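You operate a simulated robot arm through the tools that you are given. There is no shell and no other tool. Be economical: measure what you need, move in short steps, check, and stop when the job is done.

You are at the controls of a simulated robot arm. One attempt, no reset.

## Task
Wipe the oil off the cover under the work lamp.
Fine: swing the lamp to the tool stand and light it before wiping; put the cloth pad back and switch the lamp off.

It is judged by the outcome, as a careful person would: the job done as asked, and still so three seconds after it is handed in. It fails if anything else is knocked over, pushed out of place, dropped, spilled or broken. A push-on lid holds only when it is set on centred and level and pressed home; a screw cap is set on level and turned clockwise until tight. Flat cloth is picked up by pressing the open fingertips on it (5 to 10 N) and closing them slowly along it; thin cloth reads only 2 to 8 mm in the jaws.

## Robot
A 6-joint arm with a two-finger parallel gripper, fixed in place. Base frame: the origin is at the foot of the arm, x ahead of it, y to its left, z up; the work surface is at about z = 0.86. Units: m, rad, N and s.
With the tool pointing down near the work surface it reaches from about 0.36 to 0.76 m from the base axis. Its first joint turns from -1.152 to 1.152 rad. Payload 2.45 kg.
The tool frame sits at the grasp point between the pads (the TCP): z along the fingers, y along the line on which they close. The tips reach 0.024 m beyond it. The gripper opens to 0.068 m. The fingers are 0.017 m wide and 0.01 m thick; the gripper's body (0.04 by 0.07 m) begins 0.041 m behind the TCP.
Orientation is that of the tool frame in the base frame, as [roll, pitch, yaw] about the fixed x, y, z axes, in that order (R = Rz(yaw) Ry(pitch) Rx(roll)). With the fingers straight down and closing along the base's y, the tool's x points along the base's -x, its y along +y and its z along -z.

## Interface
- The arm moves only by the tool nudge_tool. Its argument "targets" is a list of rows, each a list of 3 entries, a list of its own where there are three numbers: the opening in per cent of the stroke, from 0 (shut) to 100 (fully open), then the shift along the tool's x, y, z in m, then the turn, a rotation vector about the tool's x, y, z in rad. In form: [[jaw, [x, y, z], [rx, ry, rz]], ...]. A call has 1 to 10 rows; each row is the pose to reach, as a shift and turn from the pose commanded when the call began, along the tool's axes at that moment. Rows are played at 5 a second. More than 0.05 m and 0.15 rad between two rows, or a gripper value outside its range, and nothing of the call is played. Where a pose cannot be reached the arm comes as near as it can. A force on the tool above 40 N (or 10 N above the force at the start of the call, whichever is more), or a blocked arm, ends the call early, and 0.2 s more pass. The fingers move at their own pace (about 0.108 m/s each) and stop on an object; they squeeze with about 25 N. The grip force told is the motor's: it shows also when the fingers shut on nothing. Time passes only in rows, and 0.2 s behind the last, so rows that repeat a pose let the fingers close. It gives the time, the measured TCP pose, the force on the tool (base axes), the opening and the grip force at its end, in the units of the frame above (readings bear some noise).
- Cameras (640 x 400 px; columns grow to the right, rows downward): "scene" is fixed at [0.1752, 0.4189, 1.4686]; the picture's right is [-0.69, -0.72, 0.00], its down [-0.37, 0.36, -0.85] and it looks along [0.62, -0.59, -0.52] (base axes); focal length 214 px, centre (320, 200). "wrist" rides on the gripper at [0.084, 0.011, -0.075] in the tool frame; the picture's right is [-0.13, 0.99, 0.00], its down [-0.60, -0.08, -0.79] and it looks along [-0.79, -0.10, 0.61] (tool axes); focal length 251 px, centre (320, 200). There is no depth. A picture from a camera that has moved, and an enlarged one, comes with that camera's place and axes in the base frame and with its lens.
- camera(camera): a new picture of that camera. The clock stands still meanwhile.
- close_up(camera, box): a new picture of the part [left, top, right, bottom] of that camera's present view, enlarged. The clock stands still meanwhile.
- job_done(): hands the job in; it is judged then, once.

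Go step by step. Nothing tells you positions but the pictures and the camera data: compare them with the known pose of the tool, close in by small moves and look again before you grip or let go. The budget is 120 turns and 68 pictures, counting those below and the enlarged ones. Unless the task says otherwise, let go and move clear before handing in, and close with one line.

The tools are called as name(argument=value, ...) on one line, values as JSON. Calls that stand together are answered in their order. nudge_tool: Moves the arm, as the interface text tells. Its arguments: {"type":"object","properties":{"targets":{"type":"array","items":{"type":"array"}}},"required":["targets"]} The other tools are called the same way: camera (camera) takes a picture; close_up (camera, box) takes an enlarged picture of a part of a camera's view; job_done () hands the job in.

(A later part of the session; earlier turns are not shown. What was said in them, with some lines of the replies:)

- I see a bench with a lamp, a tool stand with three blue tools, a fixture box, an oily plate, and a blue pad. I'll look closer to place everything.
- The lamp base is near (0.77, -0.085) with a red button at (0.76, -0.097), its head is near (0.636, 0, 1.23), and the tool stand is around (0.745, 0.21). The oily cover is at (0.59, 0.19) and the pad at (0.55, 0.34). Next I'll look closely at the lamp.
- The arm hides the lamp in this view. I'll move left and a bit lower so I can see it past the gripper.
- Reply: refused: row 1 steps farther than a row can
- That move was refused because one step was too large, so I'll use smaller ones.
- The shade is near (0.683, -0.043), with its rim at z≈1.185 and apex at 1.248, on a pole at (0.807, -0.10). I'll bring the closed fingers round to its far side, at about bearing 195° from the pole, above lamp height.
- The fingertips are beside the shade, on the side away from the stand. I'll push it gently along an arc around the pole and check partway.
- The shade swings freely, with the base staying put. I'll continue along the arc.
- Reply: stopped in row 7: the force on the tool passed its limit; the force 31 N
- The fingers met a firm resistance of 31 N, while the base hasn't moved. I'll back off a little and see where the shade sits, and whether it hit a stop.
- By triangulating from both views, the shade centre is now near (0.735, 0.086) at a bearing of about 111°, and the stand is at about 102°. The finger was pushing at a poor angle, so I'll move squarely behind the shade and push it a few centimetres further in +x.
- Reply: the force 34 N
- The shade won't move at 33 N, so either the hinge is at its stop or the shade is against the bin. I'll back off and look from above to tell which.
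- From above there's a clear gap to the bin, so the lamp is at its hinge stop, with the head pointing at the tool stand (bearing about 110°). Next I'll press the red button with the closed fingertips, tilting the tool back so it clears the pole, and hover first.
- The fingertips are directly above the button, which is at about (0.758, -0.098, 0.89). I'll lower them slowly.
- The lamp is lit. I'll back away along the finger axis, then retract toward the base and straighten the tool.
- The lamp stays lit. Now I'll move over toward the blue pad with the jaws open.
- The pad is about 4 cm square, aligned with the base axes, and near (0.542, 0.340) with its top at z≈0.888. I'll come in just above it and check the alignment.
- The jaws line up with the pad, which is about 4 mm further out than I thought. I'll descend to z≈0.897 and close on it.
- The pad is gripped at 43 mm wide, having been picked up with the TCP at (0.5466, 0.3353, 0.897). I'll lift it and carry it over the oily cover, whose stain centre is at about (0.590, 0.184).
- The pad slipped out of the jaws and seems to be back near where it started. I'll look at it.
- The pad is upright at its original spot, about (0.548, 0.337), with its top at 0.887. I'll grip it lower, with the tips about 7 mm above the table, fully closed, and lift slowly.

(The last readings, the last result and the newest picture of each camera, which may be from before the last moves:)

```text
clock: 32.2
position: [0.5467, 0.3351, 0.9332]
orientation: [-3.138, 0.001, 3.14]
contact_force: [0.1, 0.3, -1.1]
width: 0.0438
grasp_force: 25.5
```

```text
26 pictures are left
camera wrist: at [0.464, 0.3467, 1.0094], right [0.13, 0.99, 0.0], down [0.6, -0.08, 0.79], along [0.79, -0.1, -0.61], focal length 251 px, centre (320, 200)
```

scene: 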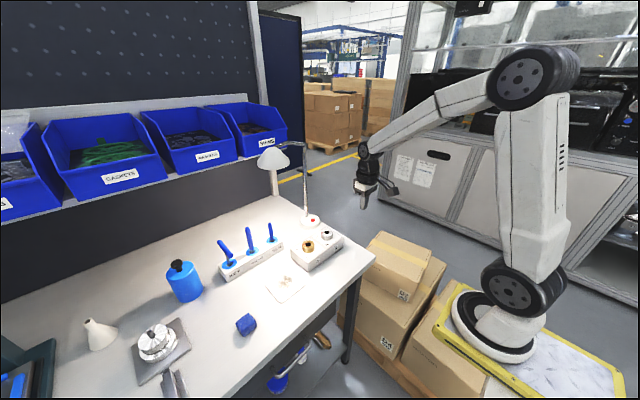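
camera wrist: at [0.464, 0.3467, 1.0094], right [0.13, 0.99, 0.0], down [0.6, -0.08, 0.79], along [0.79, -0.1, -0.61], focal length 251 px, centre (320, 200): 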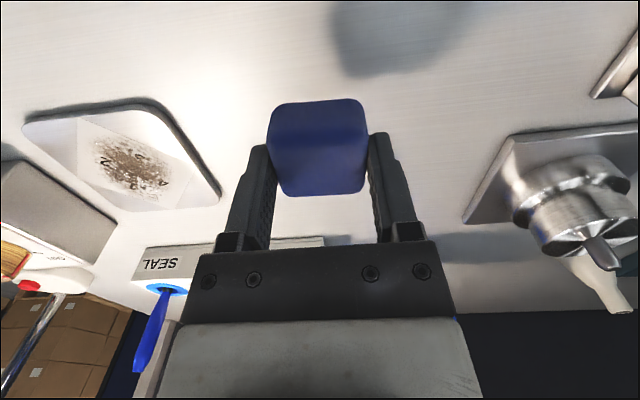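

The pad is held this time. I'll carry it over the stain.

nudge_tool(targets=[[0, [0, 0, -0.012], [0, 0, 0]], [0, [-0.009, -0.03, -0.012], [0, 0, 0]], [0, [-0.018, -0.062, -0.012], [0, 0, 0]], [0, [-0.027, -0.094, -0.012], [0, 0, 0]], [0, [-0.036, -0.126, -0.012], [0, 0, 0]], [0, [-0.041, -0.152, -0.012], [0, 0, 0]], [0, [-0.041, -0.152, -0.0], [0, 0, 0]], [0, [-0.041, -0.152, 0.01], [0, 0, 0]]])

camera(camera="wrist")

close_up(camera="scene", box=[230, 230, 340, 320])

```text
clock: 34.0
position: [0.5889, 0.1836, 0.9222]
orientation: [-3.141, 0.0, 3.14]
contact_force: [0.1, 0.5, -0.3]
width: 0.0434
grasp_force: 25.4
```

```text
25 pictures are left
camera wrist: at [0.5056, 0.1955, 0.9983], right [0.13, 0.99, 0.0], down [0.6, -0.08, 0.79], along [0.79, -0.1, -0.61], focal length 251 px, centre (320, 200)
```

wrist: 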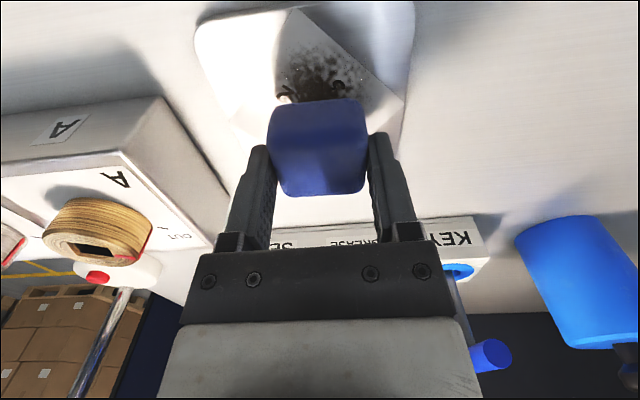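

```text
4.44 times, centred on (285, 275) of scene
camera zoom: at [0.1753, 0.4189, 1.4686], right [-0.69, -0.72, 0.0], down [-0.37, 0.36, -0.85], along [0.62, -0.59, -0.52], focal length 953 px, centre (476, -133)
```

zoom: 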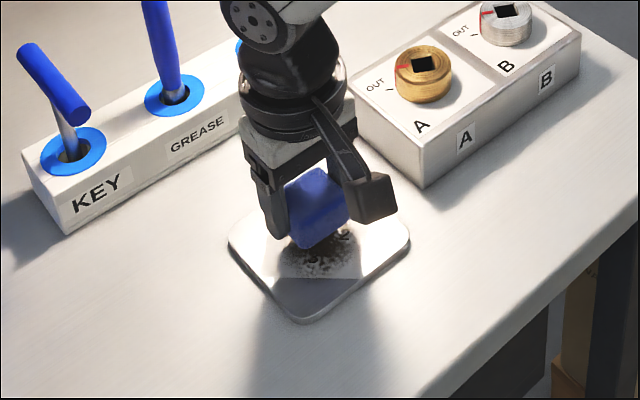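

The pad is centred over the stain. I'll lower it gently to contact.

nudge_tool(targets=[[0, [0, 0, 0.006], [0, 0, 0]], [0, [0, 0, 0.01], [0, 0, 0]], [0, [0, 0, 0.013], [0, 0, 0]]])

```text
clock: 34.8
position: [0.5883, 0.185, 0.9082]
orientation: [-3.139, 0.001, 3.14]
contact_force: [0.2, -0.6, -1.0]
width: 0.0435
grasp_force: 24.2
```

nudge_tool(targets=[[0, [0, 0, 0.002], [0, 0, 0]], [0, [0, 0, 0.004], [0, 0, 0]]])

```text
clock: 35.4
position: [0.5889, 0.1839, 0.9047]
orientation: [-3.141, 0.0, 3.14]
contact_force: [0.4, 0.3, 0.5]
width: 0.0436
grasp_force: 24.6
```

nudge_tool(targets=[[0, [0, 0, 0.0015], [0, 0, 0]], [0, [0, 0, 0.003], [0, 0, 0]]])

```text
clock: 36.0
position: [0.5895, 0.1829, 0.9028]
orientation: [-3.139, 0.0, 3.14]
contact_force: [-0.8, -0.7, 1.1]
width: 0.0434
grasp_force: 25.3
```

nudge_tool(targets=[[0, [0, 0, 0.001], [0, 0, 0]], [0, [0, 0, 0.002], [0, 0, 0]]])

```text
clock: 36.6
position: [0.5902, 0.1854, 0.9014]
orientation: [-3.141, 0.001, 3.14]
contact_force: [-6.9, -1.0, 19.3]
width: 0.0433
grasp_force: 25.3
```

Contact is firm at 19 N, so I'll ease off a little.

nudge_tool(targets=[[0, [0, 0, -0.0008], [0, 0, 0]], [0, [0, 0, -0.0008], [0, 0, 0]]])

```text
clock: 37.2
position: [0.5901, 0.1843, 0.9011]
orientation: [3.141, 0.004, 3.139]
contact_force: [-3.7, -0.7, 20.5]
width: 0.0436
grasp_force: 25.5
```

nudge_tool(targets=[[0, [0, 0, -0.001], [0, 0, 0]], [0, [0, 0, -0.001], [0, 0, 0]]])

```text
clock: 37.8
position: [0.5904, 0.1845, 0.9014]
orientation: [-3.14, 0.002, 3.14]
contact_force: [5.9, -0.8, 9.9]
width: 0.0429
grasp_force: 24.7
```

Pressing at about 10 N now. I'll start with a gentle stroke and check that the cover stays put.

nudge_tool(targets=[[0, [0.01, 0, -0.0002], [0, 0, 0]], [0, [0.02, 0, -0.0002], [0, 0, 0]], [0, [0.028, 0, -0.0002], [0, 0, 0]], [0, [0.018, 0, -0.0002], [0, 0, 0]], [0, [0.006, 0, -0.0002], [0, 0, 0]], [0, [-0.006, 0, -0.0002], [0, 0, 0]], [0, [-0.016, 0, -0.0002], [0, 0, 0]], [0, [-0.026, 0, -0.0002], [0, 0, 0]]])

close_up(camera="scene", box=[230, 230, 340, 320])

```text
clock: 39.6
position: [0.6151, 0.1818, 0.9022]
orientation: [-3.141, -0.001, 3.138]
contact_force: [0.5, 0.6, 0.5]
width: 0.0435
grasp_force: 24.5
```

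```text
4.44 times, centred on (285, 275) of scene
camera zoom: at [0.1752, 0.4189, 1.4686], right [-0.69, -0.72, 0.0], down [-0.37, 0.36, -0.85], along [0.62, -0.59, -0.52], focal length 953 px, centre (476, -133)
```

zoom: 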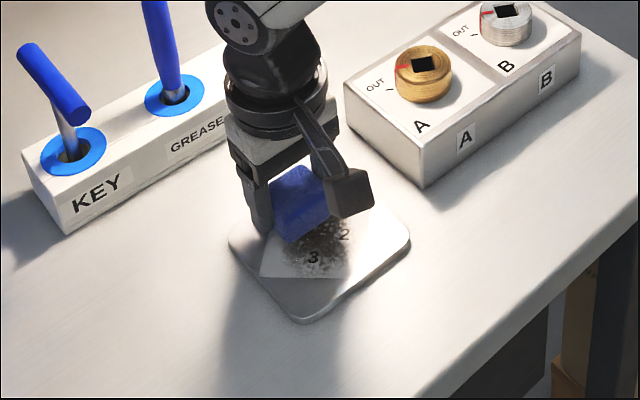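

The cover hasn't moved and the oil is coming off. Contact got light at the far end, so I'll press slightly more and wipe across in a serpentine.

nudge_tool(targets=[[0, [0, 0, 0.001], [0, 0, 0]], [0, [0, 0.012, 0.0012], [0, 0, 0]], [0, [0, 0.022, 0.0012], [0, 0, 0]], [0, [0, 0.008, 0.0012], [0, 0, 0]], [0, [0, -0.008, 0.0012], [0, 0, 0]], [0, [0, -0.02, 0.0012], [0, 0, 0]]])

```text
clock: 41.0
position: [0.614, 0.1644, 0.9014]
orientation: [-3.141, 0.006, 3.141]
contact_force: [-0.7, 11.5, 26.6]
width: 0.0433
grasp_force: 25.2
```

nudge_tool(targets=[[0, [0.008, 0, -0.0008], [0, 0, 0]], [0, [0.015, 0, -0.0008], [0, 0, 0]], [0, [0.015, 0.014, -0.0008], [0, 0, 0]], [0, [0.015, 0.028, -0.0008], [0, 0, 0]], [0, [0.015, 0.042, -0.0008], [0, 0, 0]], [0, [0.03, 0.042, -0.0008], [0, 0, 0]], [0, [0.03, 0.028, -0.0008], [0, 0, 0]], [0, [0.03, 0.014, -0.0008], [0, 0, 0]], [0, [0.03, 0.0, -0.0008], [0, 0, 0]]])

close_up(camera="scene", box=[230, 230, 340, 320])

```text
clock: 43.0
position: [0.5844, 0.1642, 0.9012]
orientation: [-3.139, -0.001, -3.141]
contact_force: [-0.2, 3.3, 7.5]
width: 0.0433
grasp_force: 25.1
```

```text
4.44 times, centred on (285, 275) of scene
camera zoom: at [0.1751, 0.419, 1.4686], right [-0.69, -0.72, 0.0], down [-0.37, 0.36, -0.85], along [0.62, -0.59, -0.52], focal length 953 px, centre (476, -133)
```

zoom: 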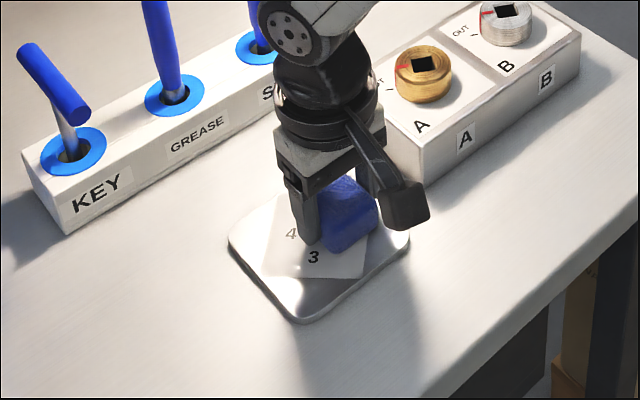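

Nicely clean so far, at a steady 7.5 N. I'll continue over the nearer half.

nudge_tool(targets=[[0, [0.014, 0, 0.0002], [0, 0, 0]], [0, [0.014, 0.014, 0.0002], [0, 0, 0]], [0, [0.014, 0.028, 0.0002], [0, 0, 0]], [0, [0.014, 0.042, 0.0002], [0, 0, 0]], [0, [0.025, 0.042, 0.0002], [0, 0, 0]], [0, [0.025, 0.028, 0.0002], [0, 0, 0]], [0, [0.025, 0.014, 0.0002], [0, 0, 0]], [0, [0.025, 0.0, 0.0002], [0, 0, 0]]])

nudge_tool(targets=[[0, [-0.012, 0.004, 0], [0, 0, 0]], [0, [-0.024, 0.008, 0], [0, 0, 0]], [0, [-0.036, 0.012, 0], [0, 0, 0]], [0, [-0.048, 0.018, 0], [0, 0, 0]], [0, [-0.054, 0.024, 0], [0, 0, 0]], [0, [-0.04, 0.03, 0], [0, 0, 0]], [0, [-0.025, 0.036, 0], [0, 0, 0]], [0, [-0.01, 0.04, 0], [0, 0, 0]], [0, [-0.01, 0.04, -0.02], [0, 0, 0]], [0, [0.03, 0.06, -0.05], [0, 0, 0]]])

close_up(camera="scene", box=[230, 230, 340, 320])

close_up(camera="wrist", box=[100, 0, 420, 200])

```text
clock: 44.8
position: [0.5587, 0.1647, 0.9026]
orientation: [-3.139, -0.003, 3.139]
contact_force: [0.0, 0.9, -0.2]
width: 0.043
grasp_force: 24.6
```

```text
refused: row 10 steps farther than a row can; nothing moved
```

```text
4.44 times, centred on (285, 275) of scene
camera zoom: at [0.1752, 0.4189, 1.4686], right [-0.69, -0.72, 0.0], down [-0.37, 0.36, -0.85], along [0.62, -0.59, -0.52], focal length 953 px, centre (476, -133)
```

zoom: 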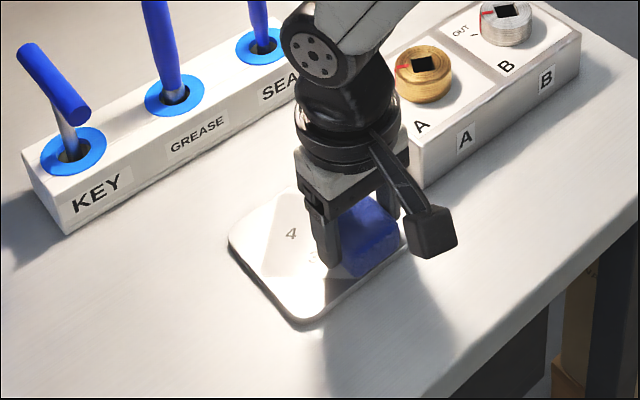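

```text
2.00 times, centred on (260, 100) of wrist
camera zoom: at [0.475, 0.1755, 0.9781], right [0.13, 0.99, 0.0], down [0.6, -0.08, 0.79], along [0.79, -0.1, -0.61], focal length 503 px, centre (440, 400)
```

zoom: 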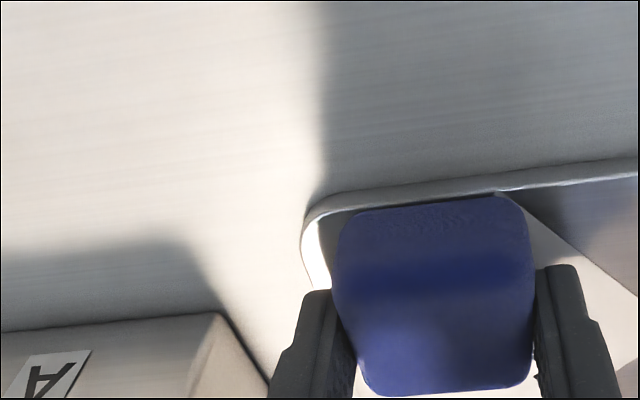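

nudge_tool(targets=[[0, [0, 0.0, 0.0008], [0, 0, 0]], [0, [0, 0.014, 0.001], [0, 0, 0]], [0, [0, 0.03, 0.001], [0, 0, 0]], [0, [-0.012, 0.036, 0.001], [0, 0, 0]], [0, [-0.026, 0.03, 0.001], [0, 0, 0]], [0, [-0.026, 0.014, 0.001], [0, 0, 0]], [0, [-0.026, 0.002, 0.001], [0, 0, 0]], [0, [-0.014, 0.014, 0.001], [0, 0, 0]], [0, [-0.002, 0.022, 0.001], [0, 0, 0]]])

nudge_tool(targets=[[0, [0, 0, -0.02], [0, 0, 0]], [0, [0.01, 0.02, -0.05], [0, 0, 0]], [0, [0.02, 0.05, -0.07], [0, 0, 0]], [0, [0.02, 0.09, -0.07], [0, 0, 0]]])

close_up(camera="scene", box=[230, 230, 340, 320])

camera(camera="wrist")

```text
clock: 46.8
position: [0.5641, 0.1863, 0.9015]
orientation: [-3.141, 0.004, 3.14]
contact_force: [8.1, -6.3, 22.4]
width: 0.0434
grasp_force: 25.2
```

```text
clock: 47.8
position: [0.5414, 0.2756, 0.9704]
orientation: [-3.139, 0.002, 3.14]
contact_force: [0.6, 0.9, -1.2]
width: 0.0431
grasp_force: 24.5
```

```text
4.44 times, centred on (285, 275) of scene
camera zoom: at [0.1753, 0.4189, 1.4686], right [-0.69, -0.72, 0.0], down [-0.37, 0.36, -0.85], along [0.62, -0.59, -0.52], focal length 953 px, centre (476, -133)
```

zoom: 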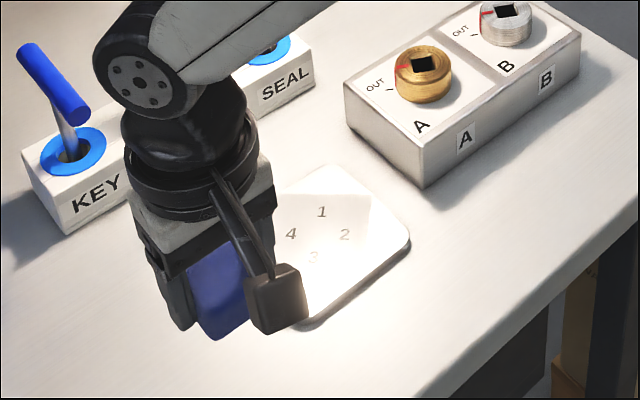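

```text
18 pictures are left
camera wrist: at [0.4573, 0.2881, 1.0464], right [0.13, 0.99, 0.0], down [0.6, -0.08, 0.79], along [0.79, -0.11, -0.61], focal length 251 px, centre (320, 200)
```

wrist: 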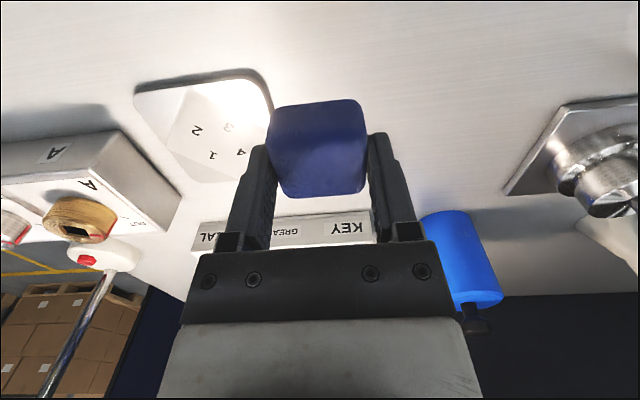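

The cover is clean and the markings 1–4 are all clear. Now I'll put the pad back where it was.

nudge_tool(targets=[[0, [-0.003, 0.03, 0], [0, 0, 0]], [0, [-0.007, 0.06, 0.01], [0, 0, 0]], [0, [-0.007, 0.06, 0.04], [0, 0, 0]], [0, [-0.007, 0.06, 0.062], [0, 0, 0]], [0, [-0.007, 0.06, 0.07], [0, 0, 0]], [0, [-0.007, 0.06, 0.0735], [0, 0, 0]]])

close_up(camera="scene", box=[200, 230, 310, 350])

```text
clock: 49.2
position: [0.5506, 0.3353, 0.8977]
orientation: [-3.14, 0.001, -3.142]
contact_force: [-0.1, -0.1, 0.8]
width: 0.043
grasp_force: 25.2
```

```text
3.33 times, centred on (255, 290) of scene
camera zoom: at [0.1753, 0.4189, 1.4686], right [-0.69, -0.72, 0.0], down [-0.37, 0.36, -0.85], along [0.62, -0.59, -0.52], focal length 715 px, centre (537, -100)
```

zoom: 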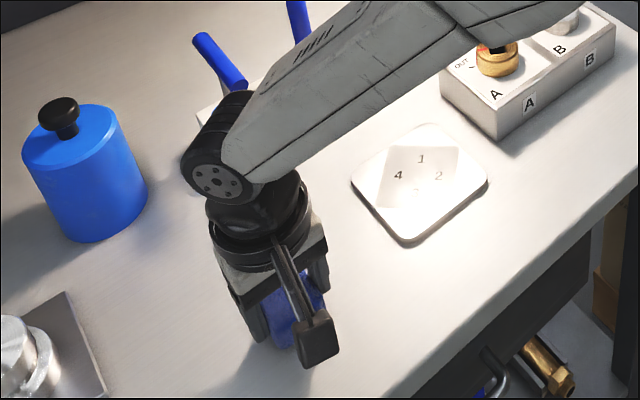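

nudge_tool(targets=[[0, [0.002, 0, 0.0015], [0, 0, 0]], [0, [0.002, 0, 0.003], [0, 0, 0]], [0, [0.002, 0, 0.0045], [0, 0, 0]]])

```text
clock: 50.0
position: [0.5477, 0.3354, 0.8926]
orientation: [-3.14, 0.001, 3.139]
contact_force: [-2.4, -0.7, 5.5]
width: 0.0433
grasp_force: 24.9
```

The pad is on the table at 5.5 N. I'll open the jaws and lift straight up.

nudge_tool(targets=[[75, [0, 0, 0], [0, 0, 0]], [100, [0, 0, 0], [0, 0, 0]], [100, [0, 0, 0], [0, 0, 0]], [100, [0, 0, -0.02], [0, 0, 0]], [100, [0, 0, -0.05], [0, 0, 0]], [100, [0.01, 0, -0.09], [0, 0, 0]], [100, [0.03, 0, -0.13], [0, 0, 0]]])

camera(camera="wrist")

```text
clock: 51.6
position: [0.5209, 0.3365, 1.023]
orientation: [-3.139, 0.0, 3.14]
contact_force: [0.7, 0.0, 0.1]
width: 0.068
grasp_force: 0.1
```

```text
16 pictures are left
camera wrist: at [0.4363, 0.3484, 1.0996], right [0.13, 0.99, 0.0], down [0.6, -0.08, 0.79], along [0.79, -0.11, -0.61], focal length 251 px, centre (320, 200)
```

wrist: 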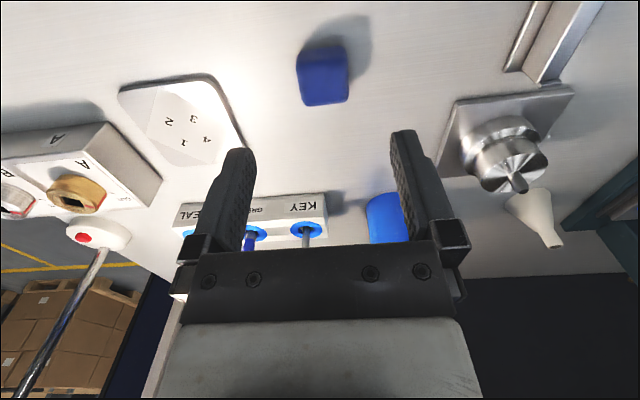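

The pad is back in place. I'll check the cover close up before leaving.

close_up(camera="wrist", box=[110, 60, 260, 180])

close_up(camera="scene", box=[220, 250, 320, 345])

```text
3.33 times, centred on (185, 120) of wrist
camera zoom: at [0.4363, 0.3484, 1.0996], right [0.13, 0.99, 0.0], down [0.6, -0.08, 0.79], along [0.79, -0.11, -0.61], focal length 838 px, centre (770, 467)
```

zoom: 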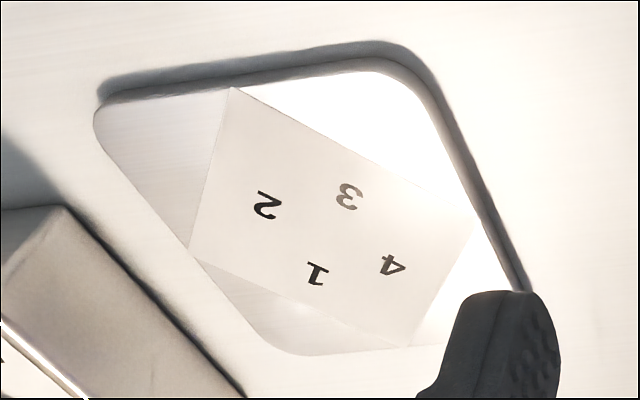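

```text
4.21 times, centred on (270, 298) of scene
camera zoom: at [0.1752, 0.4189, 1.4687], right [-0.69, -0.72, 0.0], down [-0.37, 0.36, -0.85], along [0.62, -0.59, -0.52], focal length 903 px, centre (530, -210)
```

zoom: 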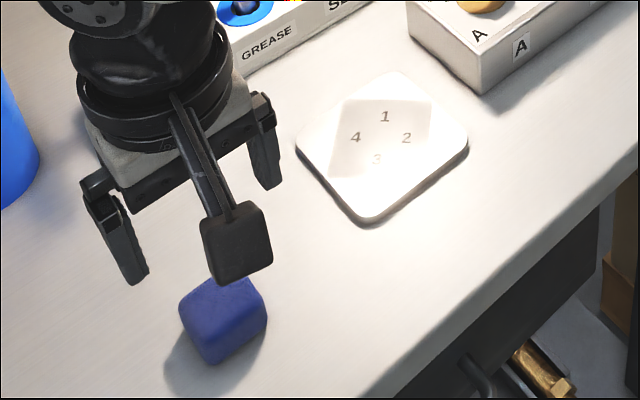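

The cover is spotless and the pad is upright in place. I'll close the fingers and go back toward the lamp button, retracing the earlier safe path.

nudge_tool(targets=[[50, [0.01, -0.02, -0.035], [0, 0, 0]], [0, [0.021, -0.055, -0.065], [0, 0, 0]], [0, [0.021, -0.1, -0.075], [0, 0, 0]], [0, [0.021, -0.148, -0.075], [0, 0, 0]], [0, [0.021, -0.196, -0.075], [0, 0, 0]], [0, [0.021, -0.244, -0.075], [0, 0, 0]], [0, [0.021, -0.292, -0.075], [0, 0, 0]], [0, [0.021, -0.34, -0.075], [0, 0, 0]], [0, [0.021, -0.388, -0.075], [0, 0, 0]], [0, [0.021, -0.434, -0.075], [0, 0, 0]]])

```text
clock: 53.8
position: [0.4969, -0.0975, 1.0984]
orientation: [-3.141, 0.001, 3.142]
contact_force: [-0.5, -0.4, -0.3]
width: 0.0
grasp_force: 23.5
```

nudge_tool(targets=[[0, [-0.038, 0, 0.008], [0, -0.047, 0]], [0, [-0.076, 0, 0.018], [0, -0.094, 0]], [0, [-0.114, 0, 0.03], [0, -0.141, 0]], [0, [-0.152, 0, 0.042], [0, -0.188, 0]], [0, [-0.19, 0, 0.055], [0, -0.236, 0]], [0, [-0.2265, 0, 0.068], [0, -0.283, 0]], [0, [-0.2265, 0, 0.068], [0, -0.283, 0]]])

camera(camera="wrist")

```text
clock: 55.4
position: [0.7253, -0.097, 1.0297]
orientation: [-3.14, 0.283, 3.141]
contact_force: [-1.0, 0.3, 0.6]
width: 0.0
grasp_force: 24.0
```

```text
13 pictures are left
camera wrist: at [0.6239, -0.0857, 1.0798], right [0.13, 0.99, 0.03], down [0.36, -0.08, 0.93], along [0.93, -0.1, -0.36], focal length 251 px, centre (320, 200)
```

wrist: 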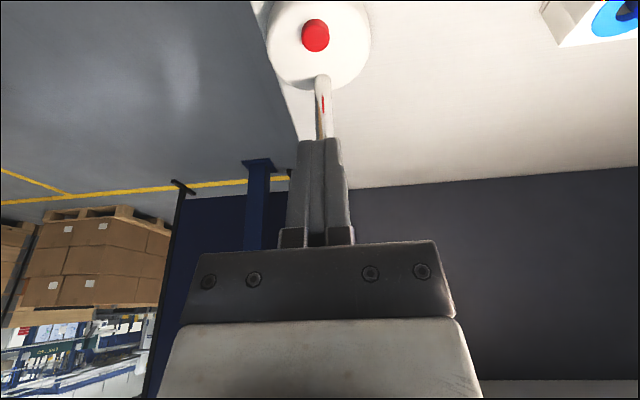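

nudge_tool(targets=[[0, [0, 0, 0.035], [0, 0, 0]], [0, [-0.001, -0.001, 0.07], [0, 0, 0]], [0, [-0.0016, -0.001, 0.095], [0, 0, 0]], [0, [-0.0016, -0.001, 0.108], [0, 0, 0]], [0, [-0.0016, -0.001, 0.1135], [0, 0, 0]]])

```text
clock: 56.6
position: [0.7546, -0.0992, 0.9214]
orientation: [3.142, 0.284, -3.141]
contact_force: [-0.4, -0.4, -0.1]
width: 0.0001
grasp_force: 23.8
```

nudge_tool(targets=[[0, [-0.002, 0, 0.003], [0, 0, 0]], [0, [-0.0015, 0, 0.005], [0, 0, 0]], [0, [-0.001, 0, 0.0068], [0, 0, 0]]])

close_up(camera="scene", box=[240, 130, 350, 240])

```text
clock: 57.4
position: [0.7593, -0.0986, 0.9159]
orientation: [-3.139, 0.282, -3.141]
contact_force: [0.6, 0.3, 2.6]
width: 0.0002
grasp_force: 24.2
```

```text
3.64 times, centred on (295, 185) of scene
camera zoom: at [0.1752, 0.419, 1.4686], right [-0.69, -0.72, 0.0], down [-0.37, 0.36, -0.85], along [0.62, -0.59, -0.52], focal length 780 px, centre (411, 254)
```

zoom: 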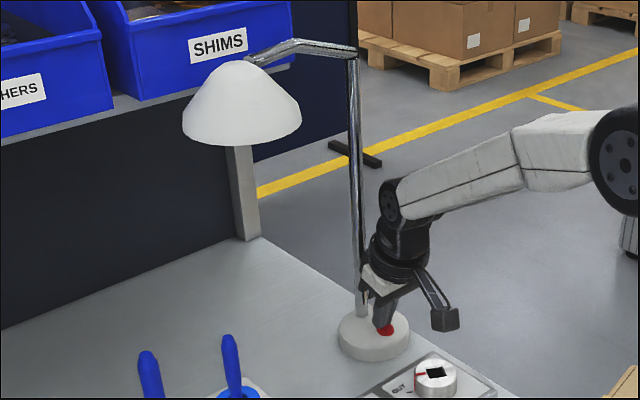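

The lamp is off. I'll back away the same way as before.

nudge_tool(targets=[[0, [0, 0, -0.04], [0, 0, 0]], [0, [0, 0, -0.08], [0, 0, 0]], [0, [0.0, 0, -0.12], [0, 0, 0]], [0, [0.03, 0, -0.15], [0, 0.05, 0]], [0, [0.06, 0, -0.175], [0, 0.1, 0]], [0, [0.1, 0, -0.195], [0, 0.15, 0]], [0, [0.14, 0, -0.22], [0, 0.2, 0]], [0, [0.17, 0, -0.235], [0, 0.25, 0]], [0, [0.195, 0, -0.249], [0, 0.283, 0]]])

camera(camera="scene")

close_up(camera="scene", box=[200, 220, 330, 350])

```text
clock: 59.4
position: [0.5022, -0.0985, 1.1006]
orientation: [-3.139, -0.001, 3.141]
contact_force: [0.0, 0.2, -0.2]
width: 0.0
grasp_force: 23.7
```

```text
11 pictures are left
```

scene: 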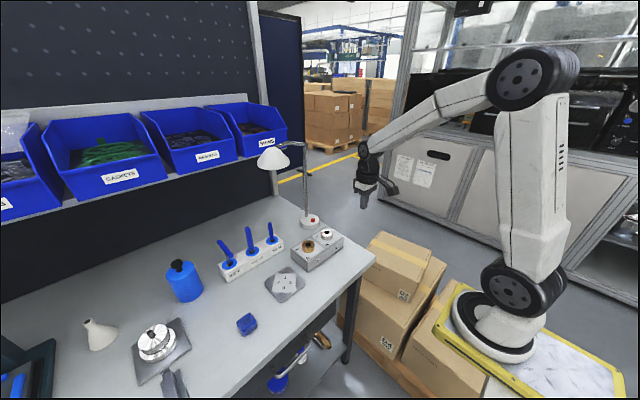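

```text
3.08 times, centred on (265, 285) of scene
camera zoom: at [0.1752, 0.4189, 1.4686], right [-0.69, -0.72, 0.0], down [-0.37, 0.36, -0.85], along [0.62, -0.59, -0.52], focal length 660 px, centre (489, -62)
```

zoom: 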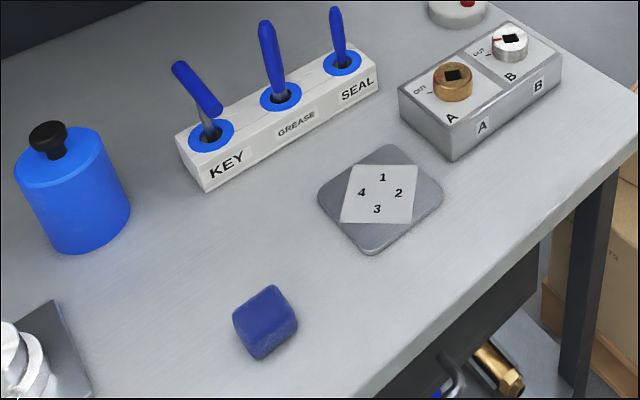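

The cover is clean, the pad is back, the lamp is swung to the stand and switched off, and nothing else has been disturbed. I'm handing the job in.

job_done()

```text
The job is handed in.
```

The oil is wiped off the cover: I swung the lamp toward the tool stand as far as it would turn (about 8° short of the stand's centre), lit it for the wiping, put the pad back after it slipped once on the first lift, and switched the lamp off.
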